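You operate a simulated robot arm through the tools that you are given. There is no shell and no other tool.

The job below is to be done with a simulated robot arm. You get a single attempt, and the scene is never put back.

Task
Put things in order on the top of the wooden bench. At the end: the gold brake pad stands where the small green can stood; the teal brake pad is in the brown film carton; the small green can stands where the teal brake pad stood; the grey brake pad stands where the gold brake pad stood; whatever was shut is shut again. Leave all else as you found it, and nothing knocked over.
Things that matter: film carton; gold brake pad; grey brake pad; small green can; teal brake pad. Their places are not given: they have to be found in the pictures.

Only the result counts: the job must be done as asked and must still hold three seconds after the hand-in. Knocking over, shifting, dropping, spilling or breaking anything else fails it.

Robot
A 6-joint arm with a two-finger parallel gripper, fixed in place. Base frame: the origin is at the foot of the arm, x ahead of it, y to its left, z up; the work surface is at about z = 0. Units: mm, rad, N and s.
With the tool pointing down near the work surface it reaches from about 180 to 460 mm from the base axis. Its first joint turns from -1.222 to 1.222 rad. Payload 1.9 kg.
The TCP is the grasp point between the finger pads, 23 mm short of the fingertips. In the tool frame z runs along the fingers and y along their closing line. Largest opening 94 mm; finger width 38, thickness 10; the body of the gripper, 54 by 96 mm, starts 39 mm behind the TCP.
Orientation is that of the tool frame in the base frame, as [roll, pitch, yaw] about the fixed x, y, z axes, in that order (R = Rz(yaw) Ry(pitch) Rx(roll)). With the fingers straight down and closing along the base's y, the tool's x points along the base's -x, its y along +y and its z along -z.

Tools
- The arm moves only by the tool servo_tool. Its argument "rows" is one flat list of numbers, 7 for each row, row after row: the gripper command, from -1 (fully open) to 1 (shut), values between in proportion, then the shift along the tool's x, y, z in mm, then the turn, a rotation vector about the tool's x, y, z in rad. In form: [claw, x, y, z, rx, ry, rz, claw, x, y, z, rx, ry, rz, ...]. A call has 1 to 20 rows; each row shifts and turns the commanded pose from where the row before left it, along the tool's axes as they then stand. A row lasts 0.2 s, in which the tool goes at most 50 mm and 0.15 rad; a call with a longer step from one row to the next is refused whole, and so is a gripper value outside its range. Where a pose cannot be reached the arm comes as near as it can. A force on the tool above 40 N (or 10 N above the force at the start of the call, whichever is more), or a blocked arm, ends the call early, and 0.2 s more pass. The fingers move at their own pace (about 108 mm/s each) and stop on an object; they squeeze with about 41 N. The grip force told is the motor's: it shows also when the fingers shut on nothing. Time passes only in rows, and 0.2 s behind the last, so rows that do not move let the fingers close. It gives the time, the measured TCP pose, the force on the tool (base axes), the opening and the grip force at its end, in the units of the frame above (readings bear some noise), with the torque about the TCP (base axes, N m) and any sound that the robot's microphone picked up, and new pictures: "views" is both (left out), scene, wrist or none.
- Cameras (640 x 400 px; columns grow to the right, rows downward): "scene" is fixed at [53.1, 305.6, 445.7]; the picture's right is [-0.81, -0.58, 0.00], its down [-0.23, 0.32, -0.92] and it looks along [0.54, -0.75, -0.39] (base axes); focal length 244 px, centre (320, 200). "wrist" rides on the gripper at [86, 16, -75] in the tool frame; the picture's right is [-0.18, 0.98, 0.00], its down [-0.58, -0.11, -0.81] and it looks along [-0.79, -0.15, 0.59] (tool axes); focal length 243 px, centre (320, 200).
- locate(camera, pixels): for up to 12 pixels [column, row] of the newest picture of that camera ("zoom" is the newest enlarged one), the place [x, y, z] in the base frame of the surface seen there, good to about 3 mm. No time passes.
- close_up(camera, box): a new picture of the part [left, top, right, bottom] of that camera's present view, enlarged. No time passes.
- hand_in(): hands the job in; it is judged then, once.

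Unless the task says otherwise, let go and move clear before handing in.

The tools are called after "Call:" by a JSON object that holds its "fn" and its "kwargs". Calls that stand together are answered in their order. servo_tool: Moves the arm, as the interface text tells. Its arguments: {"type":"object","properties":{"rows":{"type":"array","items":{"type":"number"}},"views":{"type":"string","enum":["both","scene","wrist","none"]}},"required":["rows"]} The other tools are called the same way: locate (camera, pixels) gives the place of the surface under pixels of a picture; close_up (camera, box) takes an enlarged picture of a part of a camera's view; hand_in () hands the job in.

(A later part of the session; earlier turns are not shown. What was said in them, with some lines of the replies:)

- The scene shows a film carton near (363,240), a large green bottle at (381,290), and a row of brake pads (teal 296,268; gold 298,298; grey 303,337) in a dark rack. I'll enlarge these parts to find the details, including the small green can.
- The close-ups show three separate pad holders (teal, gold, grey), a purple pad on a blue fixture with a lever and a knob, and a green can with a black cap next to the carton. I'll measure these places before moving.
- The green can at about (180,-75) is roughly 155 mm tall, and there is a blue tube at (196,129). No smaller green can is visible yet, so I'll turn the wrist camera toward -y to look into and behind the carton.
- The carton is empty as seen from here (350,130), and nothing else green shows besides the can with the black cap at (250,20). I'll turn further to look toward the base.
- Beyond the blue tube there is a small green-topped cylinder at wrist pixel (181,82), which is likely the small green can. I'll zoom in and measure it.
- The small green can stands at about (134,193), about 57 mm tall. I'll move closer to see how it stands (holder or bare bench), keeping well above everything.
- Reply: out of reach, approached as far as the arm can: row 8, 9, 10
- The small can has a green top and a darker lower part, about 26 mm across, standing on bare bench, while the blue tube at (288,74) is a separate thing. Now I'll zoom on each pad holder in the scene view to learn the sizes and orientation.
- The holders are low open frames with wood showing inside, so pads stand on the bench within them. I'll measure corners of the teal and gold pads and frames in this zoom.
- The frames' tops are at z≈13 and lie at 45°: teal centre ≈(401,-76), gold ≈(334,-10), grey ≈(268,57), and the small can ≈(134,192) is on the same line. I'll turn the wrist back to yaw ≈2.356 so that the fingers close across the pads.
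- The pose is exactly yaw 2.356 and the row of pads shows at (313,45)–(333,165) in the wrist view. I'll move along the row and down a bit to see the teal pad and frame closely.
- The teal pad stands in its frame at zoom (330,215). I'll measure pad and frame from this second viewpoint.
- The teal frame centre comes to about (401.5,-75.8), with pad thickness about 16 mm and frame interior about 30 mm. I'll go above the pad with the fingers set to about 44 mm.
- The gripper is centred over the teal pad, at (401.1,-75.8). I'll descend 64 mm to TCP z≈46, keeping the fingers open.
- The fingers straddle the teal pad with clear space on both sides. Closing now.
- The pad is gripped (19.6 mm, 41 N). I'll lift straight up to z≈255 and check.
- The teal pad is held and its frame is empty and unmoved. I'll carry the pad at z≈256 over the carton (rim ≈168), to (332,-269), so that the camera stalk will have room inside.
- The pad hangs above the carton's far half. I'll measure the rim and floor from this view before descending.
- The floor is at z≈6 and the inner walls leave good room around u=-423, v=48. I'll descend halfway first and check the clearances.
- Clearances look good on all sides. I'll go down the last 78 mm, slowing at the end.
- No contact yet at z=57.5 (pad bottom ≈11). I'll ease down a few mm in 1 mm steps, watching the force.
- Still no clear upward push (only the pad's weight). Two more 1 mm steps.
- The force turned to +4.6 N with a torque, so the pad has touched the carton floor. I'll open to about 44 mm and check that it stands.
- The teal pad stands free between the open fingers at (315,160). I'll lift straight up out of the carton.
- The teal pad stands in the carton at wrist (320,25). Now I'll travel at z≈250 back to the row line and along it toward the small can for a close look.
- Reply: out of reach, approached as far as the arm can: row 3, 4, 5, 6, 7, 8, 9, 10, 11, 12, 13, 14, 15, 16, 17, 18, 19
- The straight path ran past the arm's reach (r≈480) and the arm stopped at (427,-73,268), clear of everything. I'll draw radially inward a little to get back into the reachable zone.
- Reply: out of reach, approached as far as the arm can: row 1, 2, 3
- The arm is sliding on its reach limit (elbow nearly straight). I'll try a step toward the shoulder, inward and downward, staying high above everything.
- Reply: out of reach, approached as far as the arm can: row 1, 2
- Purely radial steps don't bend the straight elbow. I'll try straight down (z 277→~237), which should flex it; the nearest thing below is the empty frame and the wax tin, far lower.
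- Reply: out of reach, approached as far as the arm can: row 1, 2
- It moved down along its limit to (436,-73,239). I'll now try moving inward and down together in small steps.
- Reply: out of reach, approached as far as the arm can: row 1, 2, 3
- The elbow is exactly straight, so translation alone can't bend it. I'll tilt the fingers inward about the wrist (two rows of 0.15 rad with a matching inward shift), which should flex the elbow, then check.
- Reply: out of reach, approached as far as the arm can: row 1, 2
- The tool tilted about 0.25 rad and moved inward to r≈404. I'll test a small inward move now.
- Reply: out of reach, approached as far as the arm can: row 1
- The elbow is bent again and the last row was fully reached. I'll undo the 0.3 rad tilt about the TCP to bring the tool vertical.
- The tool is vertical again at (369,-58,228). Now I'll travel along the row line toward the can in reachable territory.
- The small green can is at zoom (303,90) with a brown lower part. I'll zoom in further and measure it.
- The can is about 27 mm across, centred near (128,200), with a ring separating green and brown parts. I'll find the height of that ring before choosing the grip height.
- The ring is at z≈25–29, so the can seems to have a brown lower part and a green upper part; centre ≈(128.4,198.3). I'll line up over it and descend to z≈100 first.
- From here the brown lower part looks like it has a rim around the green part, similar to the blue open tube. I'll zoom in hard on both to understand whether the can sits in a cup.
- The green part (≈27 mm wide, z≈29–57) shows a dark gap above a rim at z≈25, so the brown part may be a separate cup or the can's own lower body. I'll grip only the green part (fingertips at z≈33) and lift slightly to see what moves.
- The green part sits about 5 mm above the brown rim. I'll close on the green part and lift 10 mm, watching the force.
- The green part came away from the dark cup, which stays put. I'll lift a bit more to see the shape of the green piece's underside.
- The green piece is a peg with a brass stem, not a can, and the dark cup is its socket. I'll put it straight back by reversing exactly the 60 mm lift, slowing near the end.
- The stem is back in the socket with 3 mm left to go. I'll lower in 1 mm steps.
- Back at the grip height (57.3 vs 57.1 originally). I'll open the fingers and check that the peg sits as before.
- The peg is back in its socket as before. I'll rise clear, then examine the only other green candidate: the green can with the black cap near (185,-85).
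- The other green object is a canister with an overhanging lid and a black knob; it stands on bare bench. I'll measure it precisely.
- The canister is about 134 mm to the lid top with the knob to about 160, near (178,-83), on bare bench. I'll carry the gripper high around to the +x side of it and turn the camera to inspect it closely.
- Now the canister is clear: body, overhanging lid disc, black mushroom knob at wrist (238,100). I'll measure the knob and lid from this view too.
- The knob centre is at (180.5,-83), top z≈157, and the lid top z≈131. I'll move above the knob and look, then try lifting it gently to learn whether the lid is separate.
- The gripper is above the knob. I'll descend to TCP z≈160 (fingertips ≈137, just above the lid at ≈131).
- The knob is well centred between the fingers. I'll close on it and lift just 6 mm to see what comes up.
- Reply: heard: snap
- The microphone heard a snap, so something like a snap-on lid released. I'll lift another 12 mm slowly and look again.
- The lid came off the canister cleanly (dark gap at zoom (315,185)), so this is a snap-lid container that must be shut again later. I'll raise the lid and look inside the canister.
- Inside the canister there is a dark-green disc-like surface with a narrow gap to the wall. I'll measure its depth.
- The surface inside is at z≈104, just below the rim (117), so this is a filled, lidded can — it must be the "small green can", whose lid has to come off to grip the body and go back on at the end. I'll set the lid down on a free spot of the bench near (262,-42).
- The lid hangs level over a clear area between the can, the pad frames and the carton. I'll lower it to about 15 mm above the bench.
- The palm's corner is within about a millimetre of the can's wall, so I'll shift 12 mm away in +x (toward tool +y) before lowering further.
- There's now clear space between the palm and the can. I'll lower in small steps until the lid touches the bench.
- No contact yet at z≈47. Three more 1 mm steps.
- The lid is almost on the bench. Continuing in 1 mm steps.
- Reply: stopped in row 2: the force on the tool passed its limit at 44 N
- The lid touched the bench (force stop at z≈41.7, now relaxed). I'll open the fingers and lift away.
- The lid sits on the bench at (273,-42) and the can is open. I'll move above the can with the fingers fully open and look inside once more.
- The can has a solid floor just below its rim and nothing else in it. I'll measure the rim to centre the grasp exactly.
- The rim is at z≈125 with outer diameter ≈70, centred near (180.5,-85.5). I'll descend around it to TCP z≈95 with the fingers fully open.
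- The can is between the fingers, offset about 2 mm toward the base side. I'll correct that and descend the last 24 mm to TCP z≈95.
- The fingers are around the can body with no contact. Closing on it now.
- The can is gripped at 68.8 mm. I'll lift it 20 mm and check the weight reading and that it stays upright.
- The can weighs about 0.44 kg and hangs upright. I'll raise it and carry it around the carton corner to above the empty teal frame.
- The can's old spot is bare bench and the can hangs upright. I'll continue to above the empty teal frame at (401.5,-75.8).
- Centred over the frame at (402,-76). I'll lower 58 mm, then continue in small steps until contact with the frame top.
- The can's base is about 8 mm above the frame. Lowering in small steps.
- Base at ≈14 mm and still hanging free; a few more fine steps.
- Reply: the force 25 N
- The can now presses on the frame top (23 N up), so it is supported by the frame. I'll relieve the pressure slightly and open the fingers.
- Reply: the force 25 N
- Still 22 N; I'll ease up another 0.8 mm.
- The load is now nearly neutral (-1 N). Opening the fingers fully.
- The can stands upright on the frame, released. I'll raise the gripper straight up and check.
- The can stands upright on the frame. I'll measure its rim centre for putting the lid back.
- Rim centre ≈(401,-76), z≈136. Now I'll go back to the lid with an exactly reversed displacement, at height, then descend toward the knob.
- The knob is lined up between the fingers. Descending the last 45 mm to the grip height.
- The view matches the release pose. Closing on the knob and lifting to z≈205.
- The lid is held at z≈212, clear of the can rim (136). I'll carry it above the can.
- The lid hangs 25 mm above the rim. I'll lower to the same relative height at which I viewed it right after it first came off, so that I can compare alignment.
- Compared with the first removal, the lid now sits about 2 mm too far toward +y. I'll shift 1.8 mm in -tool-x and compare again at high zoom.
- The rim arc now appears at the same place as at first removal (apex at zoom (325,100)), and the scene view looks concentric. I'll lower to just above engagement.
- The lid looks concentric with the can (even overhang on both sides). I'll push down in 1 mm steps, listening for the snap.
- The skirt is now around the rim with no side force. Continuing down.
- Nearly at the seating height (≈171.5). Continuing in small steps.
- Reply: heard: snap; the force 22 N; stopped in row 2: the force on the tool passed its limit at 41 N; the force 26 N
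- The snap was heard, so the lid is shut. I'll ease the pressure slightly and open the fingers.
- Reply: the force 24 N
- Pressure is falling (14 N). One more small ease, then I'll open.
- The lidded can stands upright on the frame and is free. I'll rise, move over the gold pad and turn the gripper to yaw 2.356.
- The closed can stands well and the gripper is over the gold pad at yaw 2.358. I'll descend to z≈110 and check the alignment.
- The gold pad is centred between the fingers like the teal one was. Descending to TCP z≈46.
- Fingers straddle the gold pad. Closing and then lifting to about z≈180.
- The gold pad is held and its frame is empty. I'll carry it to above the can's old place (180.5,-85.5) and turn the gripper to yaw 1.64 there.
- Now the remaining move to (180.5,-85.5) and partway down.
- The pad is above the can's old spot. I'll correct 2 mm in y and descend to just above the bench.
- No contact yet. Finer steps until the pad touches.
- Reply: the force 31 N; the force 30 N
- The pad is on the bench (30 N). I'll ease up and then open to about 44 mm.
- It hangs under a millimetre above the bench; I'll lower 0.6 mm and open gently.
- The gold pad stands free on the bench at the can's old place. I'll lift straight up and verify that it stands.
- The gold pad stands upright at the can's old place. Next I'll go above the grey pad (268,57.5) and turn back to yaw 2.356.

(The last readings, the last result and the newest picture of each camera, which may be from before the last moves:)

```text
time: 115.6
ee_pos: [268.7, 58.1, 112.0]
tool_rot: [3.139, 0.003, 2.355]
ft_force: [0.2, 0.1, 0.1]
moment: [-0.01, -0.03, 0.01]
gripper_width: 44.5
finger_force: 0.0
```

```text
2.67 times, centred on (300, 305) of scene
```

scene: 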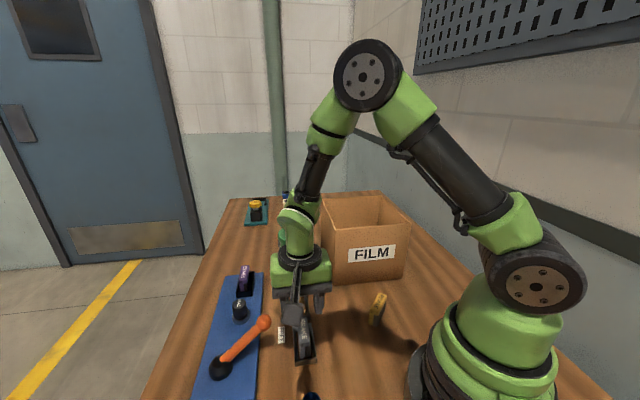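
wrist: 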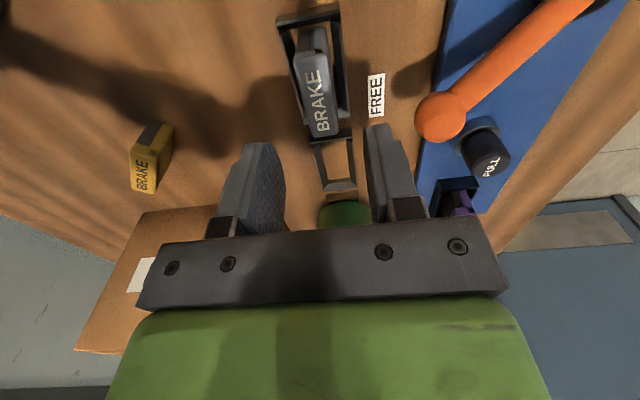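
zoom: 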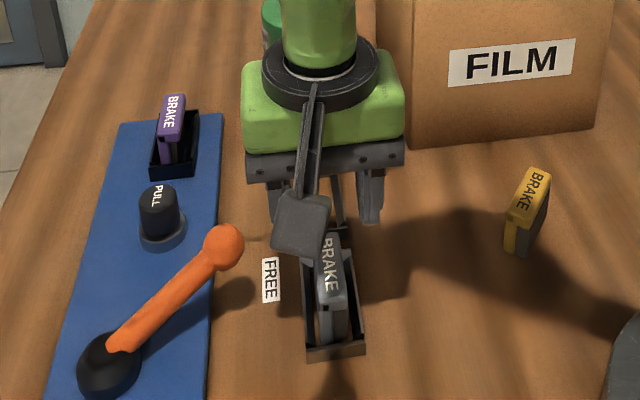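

The grey pad is well centred, but the orange lever knob is close on the +v side. I'll measure it before descending.

Call:
{"fn": "locate", "kwargs": {"camera": "wrist", "pixels": [[440, 116], [417, 116], [463, 116], [440, 94], [440, 138], [425, 100], [425, 132], [455, 132], [480, 80]]}}

Call:
{"fn": "locate", "kwargs": {"camera": "scene", "pixels": [[264, 321], [258, 321], [270, 321], [264, 316], [264, 327], [268, 317], [268, 325]]}}

```text
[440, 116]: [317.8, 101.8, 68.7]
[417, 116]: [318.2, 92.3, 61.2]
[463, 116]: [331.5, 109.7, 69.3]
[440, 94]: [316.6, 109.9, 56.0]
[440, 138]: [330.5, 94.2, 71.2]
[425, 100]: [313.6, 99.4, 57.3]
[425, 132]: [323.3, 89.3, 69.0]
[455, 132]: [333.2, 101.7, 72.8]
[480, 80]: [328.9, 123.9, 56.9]
```

```text
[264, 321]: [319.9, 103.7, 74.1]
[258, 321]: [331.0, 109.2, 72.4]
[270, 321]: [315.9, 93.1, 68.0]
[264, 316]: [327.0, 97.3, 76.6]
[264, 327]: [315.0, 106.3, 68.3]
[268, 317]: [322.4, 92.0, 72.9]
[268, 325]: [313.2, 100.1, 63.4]
```

The knob's nearest surface is at v≈288 versus the palm end at v≈279, and its top (≈77) is below the palm (≈87), so it clears. Descending to TCP z≈48.

Call:
{"fn": "servo_tool", "kwargs": {"rows": [0.05, 0, 0, 16, 0, 0, 0, 0.05, 0, 0, 16, 0, 0, 0, 0.05, 0, 0, 16, 0, 0, 0, 0.05, 0, 0, 16, 0, 0, 0, 0.05, 0, 0, 0, 0, 0, 0], "views": "both"}}

Call:
{"fn": "close_up", "kwargs": {"camera": "scene", "box": [240, 250, 350, 380]}}

```text
time: 116.8
ee_pos: [267.5, 56.8, 47.8]
tool_rot: [3.141, 0.003, 2.356]
ft_force: [0.1, -0.6, 0.3]
moment: [0.0, -0.01, 0.02]
gripper_width: 44.7
finger_force: 0.1
```

scene: 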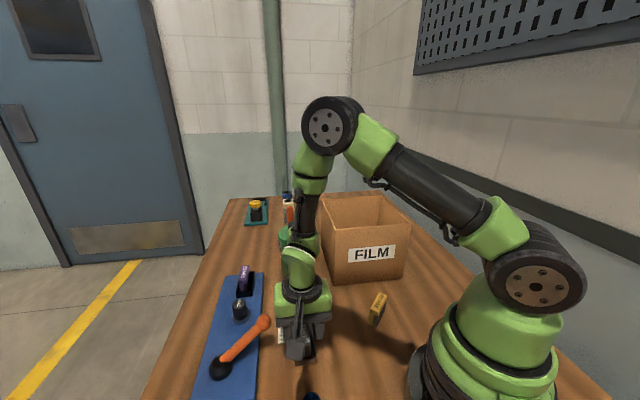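
wrist: 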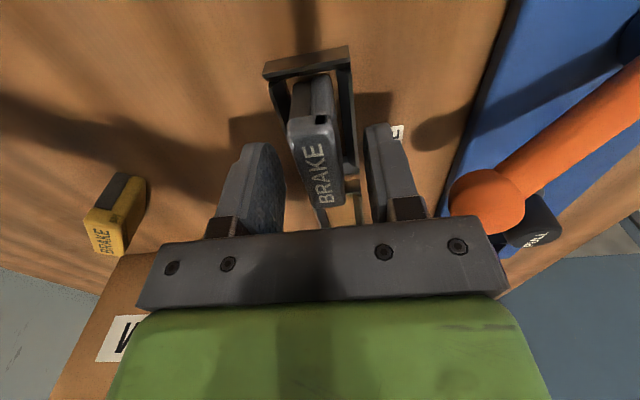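

```text
3.08 times, centred on (295, 315) of scene
```

zoom: 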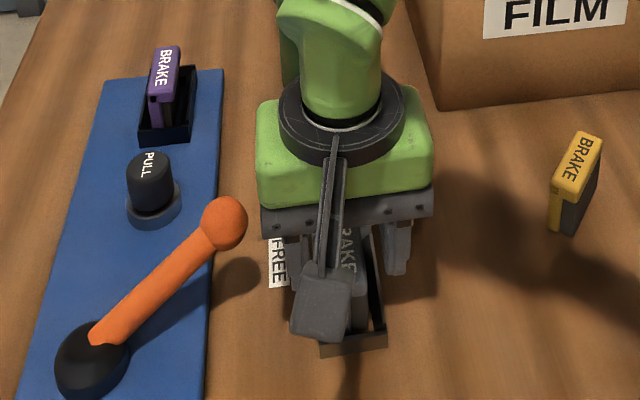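

The fingers straddle the grey pad and the lever is clear. Closing and lifting.

Call:
{"fn": "servo_tool", "kwargs": {"rows": [1, 0, 0, 0, 0, 0, 0, 1, 0, 0, 0, 0, 0, 0, 1, 0, 0, 0, 0, 0, 0], "views": "none"}}

Call:
{"fn": "servo_tool", "kwargs": {"rows": [1, 0, 0, -10, 0, 0, 0, 1, 0, 0, -15, 0, 0, 0, 1, 0, 0, -20, 0, 0, 0, 1, 0, 0, -20, 0, 0, 0], "views": "both"}}

Call:
{"fn": "close_up", "kwargs": {"camera": "scene", "box": [240, 230, 350, 380]}}

```text
time: 117.6
ee_pos: [267.7, 57.4, 48.3]
tool_rot: [-3.141, 0.003, 2.356]
ft_force: [0.7, -0.1, -0.6]
moment: [-0.01, 0.0, -0.02]
gripper_width: 20.0
finger_force: 41.2
```

```text
time: 118.6
ee_pos: [269.2, 58.7, 114.2]
tool_rot: [-3.141, 0.003, 2.356]
ft_force: [0.7, 0.7, -2.5]
moment: [0.01, -0.01, 0.03]
gripper_width: 19.9
finger_force: 41.1
```

scene: 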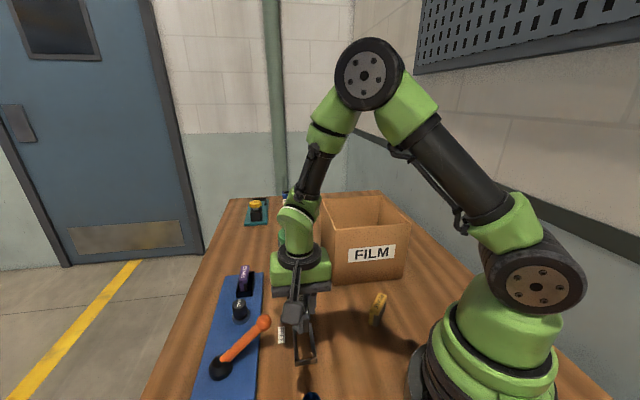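
wrist: 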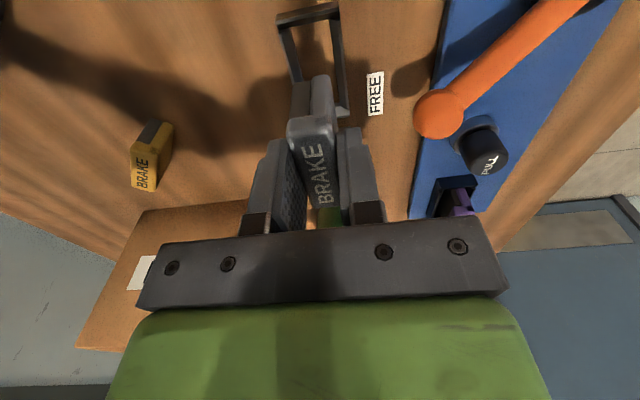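

```text
2.67 times, centred on (295, 305) of scene
```

zoom: 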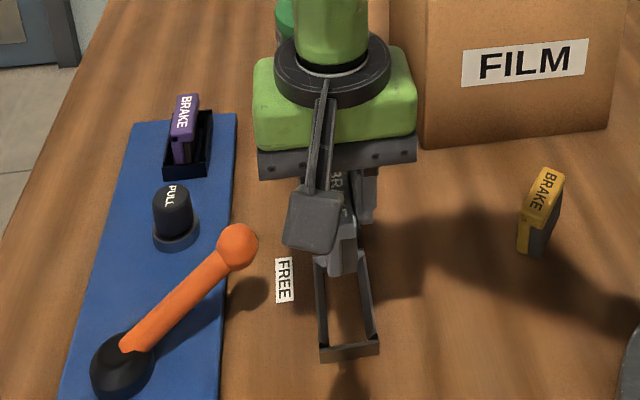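

The grey pad is lifted. I'll shift it 94 mm along the row to above the empty gold frame.

Call:
{"fn": "servo_tool", "kwargs": {"rows": [1, -23.45, -0.1, 0, 0, 0, 0, 1, -23.45, -0.1, 0, 0, 0, 0, 1, -23.45, -0.1, 0, 0, 0, 0, 1, -23.45, 0, 0, 0, 0, 0, 1, 0, 0, 0, 0, 0, 0], "views": "both"}}

Call:
{"fn": "close_up", "kwargs": {"camera": "wrist", "box": [240, 0, 400, 160]}}

Call:
{"fn": "close_up", "kwargs": {"camera": "scene", "box": [240, 220, 350, 350]}}

```text
time: 119.8
ee_pos: [335.2, -7.9, 112.8]
tool_rot: [-3.141, 0.003, 2.356]
ft_force: [-1.0, 0.2, -1.0]
moment: [0.0, 0.01, 0.0]
gripper_width: 20.0
finger_force: 40.5
```

scene: 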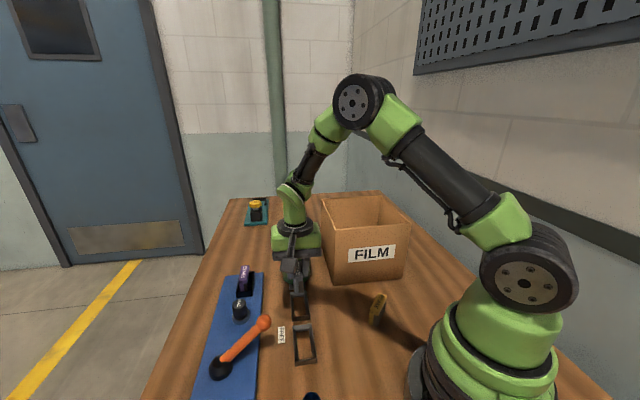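
wrist: 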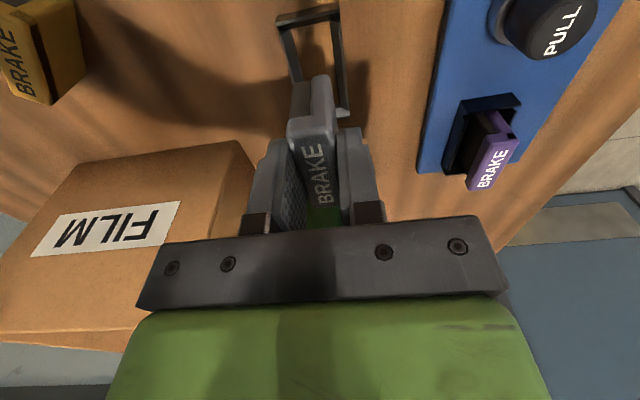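

```text
2.50 times, centred on (320, 80) of wrist
```

zoom: 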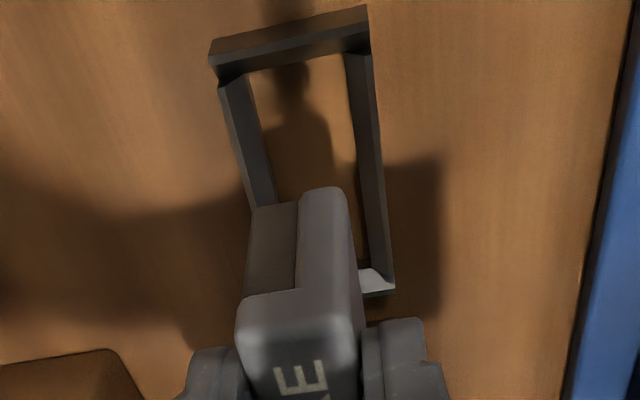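

```text
3.08 times, centred on (295, 285) of scene
```

zoom: 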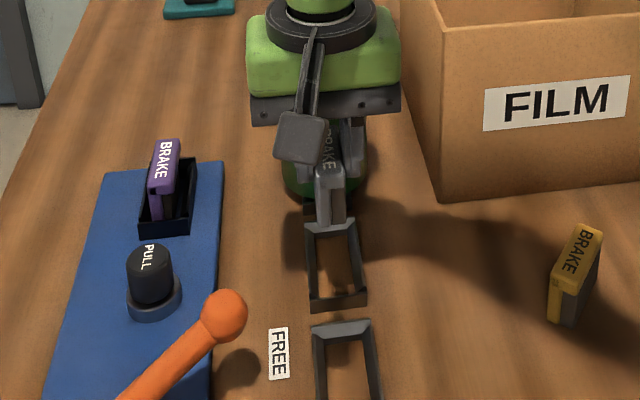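

The view over the gold frame matches the one over the grey frame. Descending to about 3 mm above the bench.

Call:
{"fn": "servo_tool", "kwargs": {"rows": [1, 0, -0.3, 16, 0, 0, 0, 1, 0, 0, 16, 0, 0, 0, 1, 0, 0, 15, 0, 0, 0, 1, 0, 0, 10, 0, 0, 0, 1, 0, 0, 4, 0, 0, 0, 1, 0, 0, 0, 0, 0, 0], "views": "both"}}

Call:
{"fn": "close_up", "kwargs": {"camera": "wrist", "box": [240, 20, 400, 220]}}

```text
time: 121.2
ee_pos: [333.3, -9.6, 53.1]
tool_rot: [-3.141, 0.002, 2.357]
ft_force: [-0.1, 1.4, -1.8]
moment: [0.0, -0.03, -0.01]
gripper_width: 19.7
finger_force: 40.9
```

scene: 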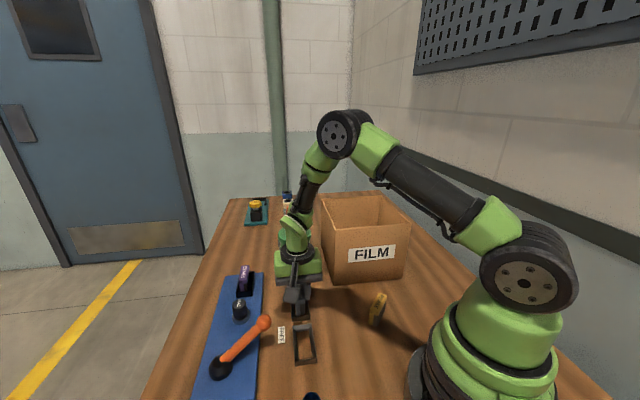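
wrist: 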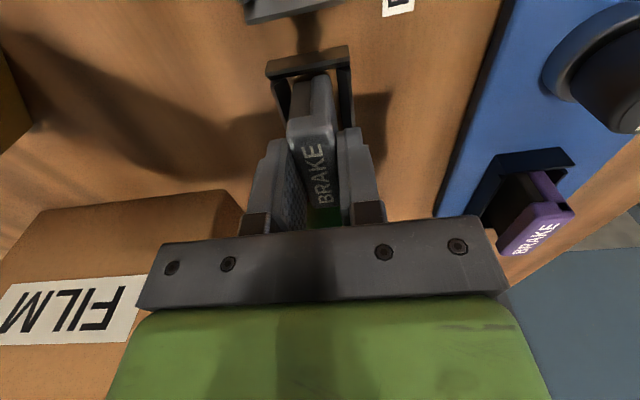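

```text
2.00 times, centred on (320, 120) of wrist
```

zoom: 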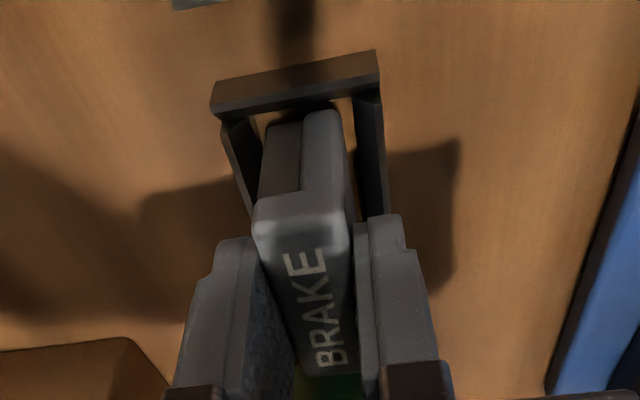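

The pad is inside the gold frame with clearance. Lowering in fine steps to contact.

Call:
{"fn": "servo_tool", "kwargs": {"rows": [1, 0, 0, 1.2, 0, 0, 0, 1, 0, 0, 1.2, 0, 0, 0, 1, 0, 0, 0.8, 0, 0, 0], "views": "none"}}

Call:
{"fn": "servo_tool", "kwargs": {"rows": [1, 0, 0, 0.7, 0, 0, 0, 1, 0, 0, 0, 0, 0, 0], "views": "none"}}

```text
time: 122.0
ee_pos: [335.4, -8.2, 50.5]
tool_rot: [3.139, 0.005, 2.355]
ft_force: [-0.7, 0.1, -1.2]
moment: [0.04, -0.01, 0.0]
gripper_width: 19.6
finger_force: 41.2
```

```text
time: 122.6
ee_pos: [332.5, -10.3, 47.6]
tool_rot: [-3.14, 0.005, 2.355]
ft_force: [-0.1, 0.7, -1.5]
moment: [-0.01, -0.02, 0.0]
gripper_width: 20.0
finger_force: 41.1
```

Call:
{"fn": "servo_tool", "kwargs": {"rows": [1, 0, 0, 0.6, 0, 0, 0, 1, 0, 0, 0, 0, 0, 0], "views": "none"}}

```text
time: 123.2
ee_pos: [333.9, -8.8, 48.3]
tool_rot: [-3.141, 0.004, 2.357]
ft_force: [-5.0, -2.1, 9.6]
moment: [-0.2, 0.2, -0.05]
gripper_width: 20.0
finger_force: 40.8
```

The pad touches the bench (9.6 N). Opening the fingers now.

Call:
{"fn": "servo_tool", "kwargs": {"rows": [1, 0, 0, -0.3, 0, 0, 0, 0.6, 0, 0, 0, 0, 0, 0, 0.3, 0, 0, 0, 0, 0, 0, 0.05, 0, 0, 0, 0, 0, 0, 0.05, 0, 0, 0, 0, 0, 0], "views": "both"}}

Call:
{"fn": "close_up", "kwargs": {"camera": "wrist", "box": [240, 20, 400, 220]}}

```text
time: 124.4
ee_pos: [333.1, -9.0, 48.5]
tool_rot: [3.141, 0.005, 2.356]
ft_force: [0.1, 0.5, 0.1]
moment: [-0.04, 0.01, 0.02]
gripper_width: 44.5
finger_force: 0.0
```

scene: 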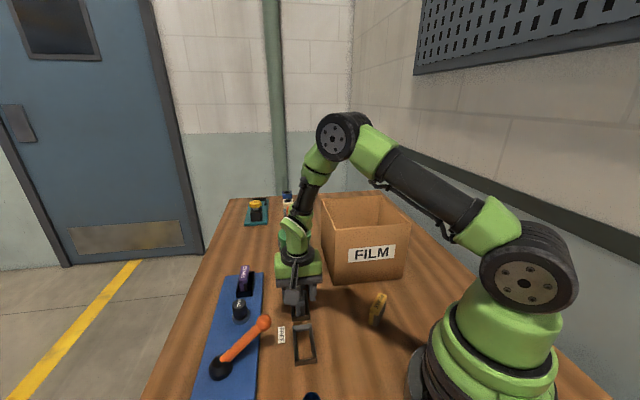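
wrist: 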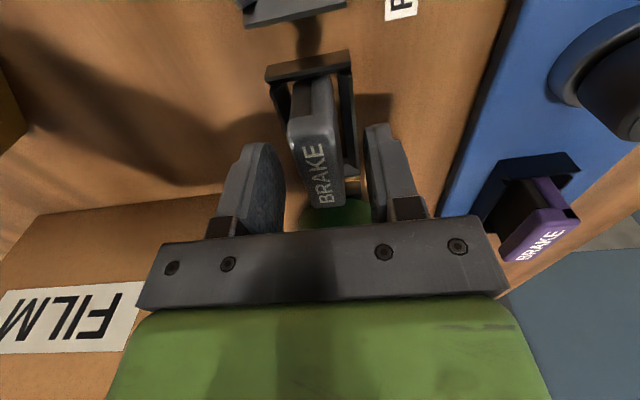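

```text
2.00 times, centred on (320, 120) of wrist
```

zoom: 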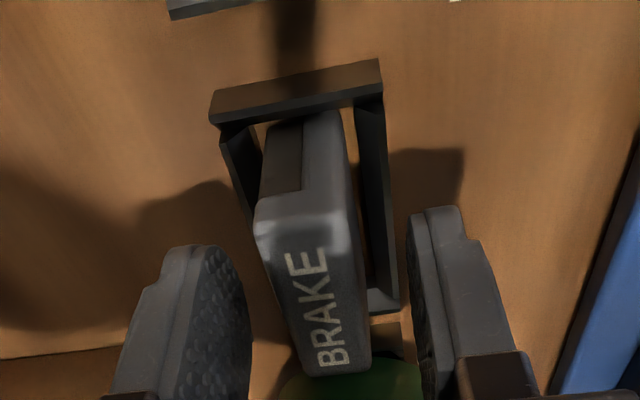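

The grey pad stands free in the gold frame. I'll lift straight up and draw back toward the +u side, well clear.

Call:
{"fn": "servo_tool", "kwargs": {"rows": [0.05, 0, 0, -10, 0, 0, 0, 0.05, 0, 0, -20, 0, 0, 0, 0.05, 0, 0, -30, 0, 0, 0, 0.05, 0, 0, -35, 0, 0, 0, 0.05, 0, 0, -35, 0, 0, 0, 0.05, 0, 0, -35, 0, 0, 0, 0.05, 20, 0, -10, 0, 0, 0, 0.05, 20, 0, -10, 0, 0, 0, 0.05, 20, 0, -10, 0, 0, 0], "views": "both"}}

Call:
{"fn": "close_up", "kwargs": {"camera": "scene", "box": [220, 190, 420, 350]}}

Call:
{"fn": "close_up", "kwargs": {"camera": "wrist", "box": [100, 0, 540, 230]}}

```text
time: 126.4
ee_pos: [290.9, 33.0, 244.5]
tool_rot: [-3.14, 0.003, 2.356]
ft_force: [0.4, 0.1, -0.1]
moment: [-0.01, 0.04, 0.01]
gripper_width: 45.0
finger_force: 0.1
```

scene: 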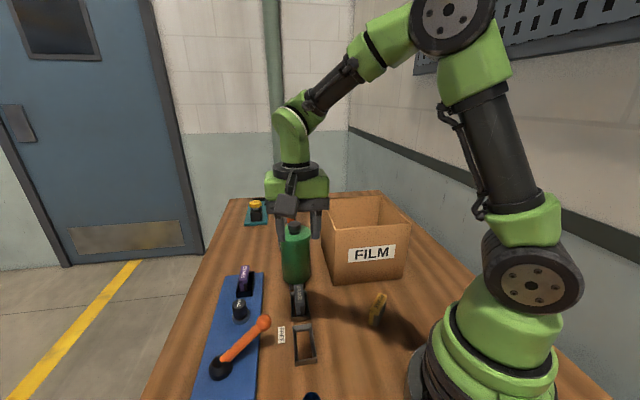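
wrist: 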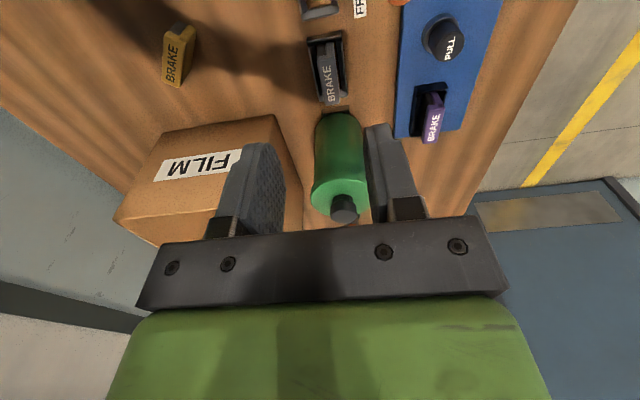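

```text
2.50 times, centred on (320, 270) of scene
```

zoom: 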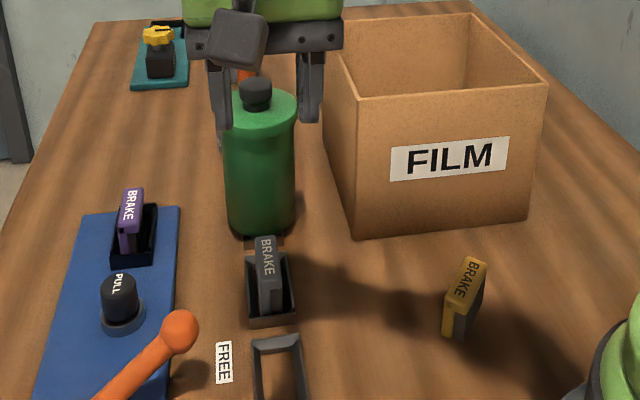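

```text
1.45 times, centred on (320, 115) of wrist
```

zoom: 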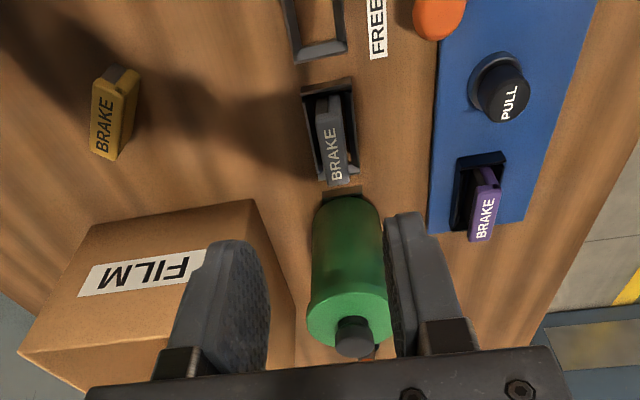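

All items look placed; I'll verify positions (can lid/knob, grey and gold pads) numerically and look at the rest of the scene.

Call:
{"fn": "locate", "kwargs": {"camera": "scene", "pixels": [[294, 228], [294, 233], [283, 238], [309, 236], [295, 243], [296, 277], [298, 293], [378, 300], [375, 322], [305, 345], [289, 242], [243, 278]]}}

Call:
{"fn": "close_up", "kwargs": {"camera": "scene", "box": [260, 200, 340, 300]}}

```text
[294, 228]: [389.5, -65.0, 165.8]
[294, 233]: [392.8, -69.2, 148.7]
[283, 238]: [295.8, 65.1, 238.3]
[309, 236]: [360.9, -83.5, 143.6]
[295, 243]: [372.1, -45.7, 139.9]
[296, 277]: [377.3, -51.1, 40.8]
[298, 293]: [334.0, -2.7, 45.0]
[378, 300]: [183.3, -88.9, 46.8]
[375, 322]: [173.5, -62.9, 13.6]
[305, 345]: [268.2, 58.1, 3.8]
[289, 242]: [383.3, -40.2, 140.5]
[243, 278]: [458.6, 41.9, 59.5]
```

```text
4.00 times, centred on (300, 250) of scene
```

zoom: 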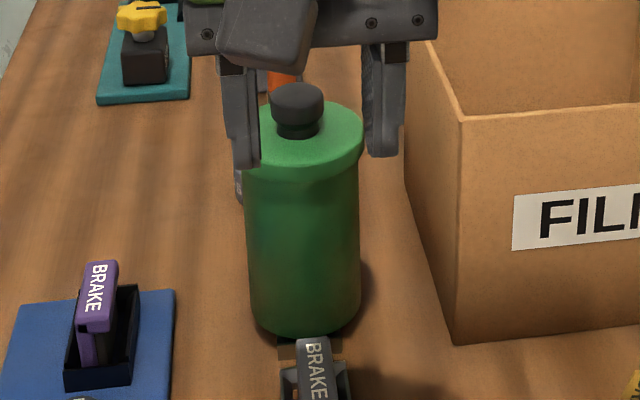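

The can, grey pad and gold pad are at their target spots. I'll make one last check of the peg that I touched, moving at height along the row line.

Call:
{"fn": "servo_tool", "kwargs": {"rows": [0.05, 30, 0, 0, 0, 0, 0, 0.05, 30, 0, 0, 0, 0, 0, 0.05, 30, 0, 0, 0, 0, 0, 0.05, 30, 0, 0, 0, 0, 0, 0.05, 30, 0, 0, 0, 0, 0, 0.05, 30, 0, 0, 0, 0, 0, 0.05, 30, 0, 0, 0, 0, 0, 0.05, 30, 0, 0, 0, 0, 0], "views": "both"}}

Call:
{"fn": "close_up", "kwargs": {"camera": "wrist", "box": [270, 0, 380, 120]}}

```text
time: 128.2
ee_pos: [121.4, 202.6, 239.6]
tool_rot: [3.141, 0.004, 2.354]
ft_force: [0.3, -0.4, 0.1]
moment: [0.01, 0.0, -0.03]
gripper_width: 44.6
finger_force: 0.0
```

scene: 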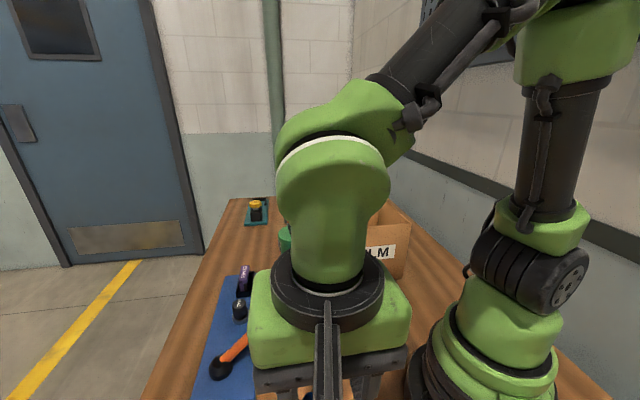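
wrist: 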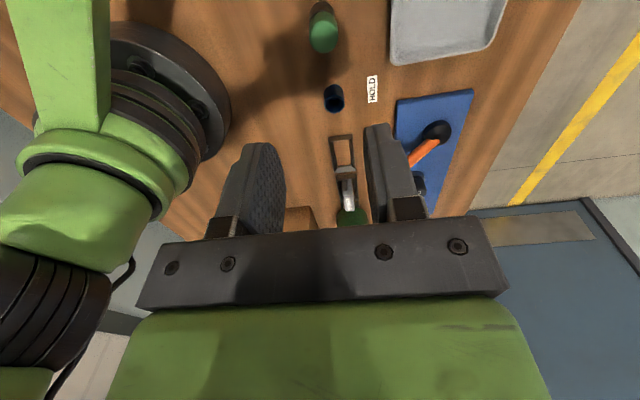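

```text
3.33 times, centred on (325, 60) of wrist
```

zoom: 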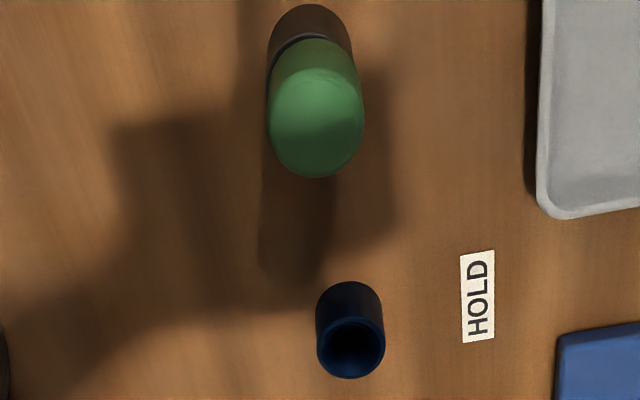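

The peg is in its socket; I'll verify its height and position against the initial values (top ≈56–57 at ≈(129,199)).

Call:
{"fn": "locate", "kwargs": {"camera": "zoom", "pixels": [[316, 130], [272, 125], [360, 125], [316, 172], [316, 80], [290, 130], [340, 130], [310, 8], [350, 345], [316, 110]]}}

```text
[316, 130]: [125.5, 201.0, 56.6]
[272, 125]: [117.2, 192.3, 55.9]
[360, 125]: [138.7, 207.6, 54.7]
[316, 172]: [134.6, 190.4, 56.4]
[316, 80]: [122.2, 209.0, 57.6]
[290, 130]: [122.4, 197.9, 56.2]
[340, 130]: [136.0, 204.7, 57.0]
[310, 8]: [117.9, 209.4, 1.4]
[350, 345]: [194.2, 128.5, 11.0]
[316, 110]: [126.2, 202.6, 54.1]
```

The peg is level at its original height (top ≈56–57) and seated in its socket. The teal pad is in the carton, the closed can stands on the teal spot, the gold pad is on the can's old spot, and the grey pad is in the gold frame. The gripper is empty and clear, so I'm handing in.

Call:
{"fn": "hand_in", "kwargs": {}}

```text
The job is handed in.
```

I've handed the job in, and every move you asked for was made. I don't have the judge's result yet.

| Thing | Where it ended up |
|---|---|
| Teal brake pad | Standing inside the brown film carton |
| Small green can | At about (401, -75), where the teal pad stood, with its lid back on |
| Gold brake pad | Standing on the bare bench at about (181, -86), where the can stood |
| Grey brake pad | Standing in the frame where the gold pad stood |

These points could affect how the job is judged:

- **Which can:** I took the lidded green canister with the black knob to be the "small green can", as it was the only green can I found on the bench.
- **Can sits on the frame:** The can is about 69 mm wide and the teal pad's frame is 35 mm wide. It therefore stands on top of the frame's walls, about 12 mm above the bench. It was upright and steady.
- **Lid:** I took the lid off to grip the can, then pressed it back on and heard it snap shut.
- **Peg touched by mistake:** I lifted a green-headed peg near (128, 199), thinking it might be the can, and put it back in its socket. It is level and at its original height, but about 1.5 mm off its original position.
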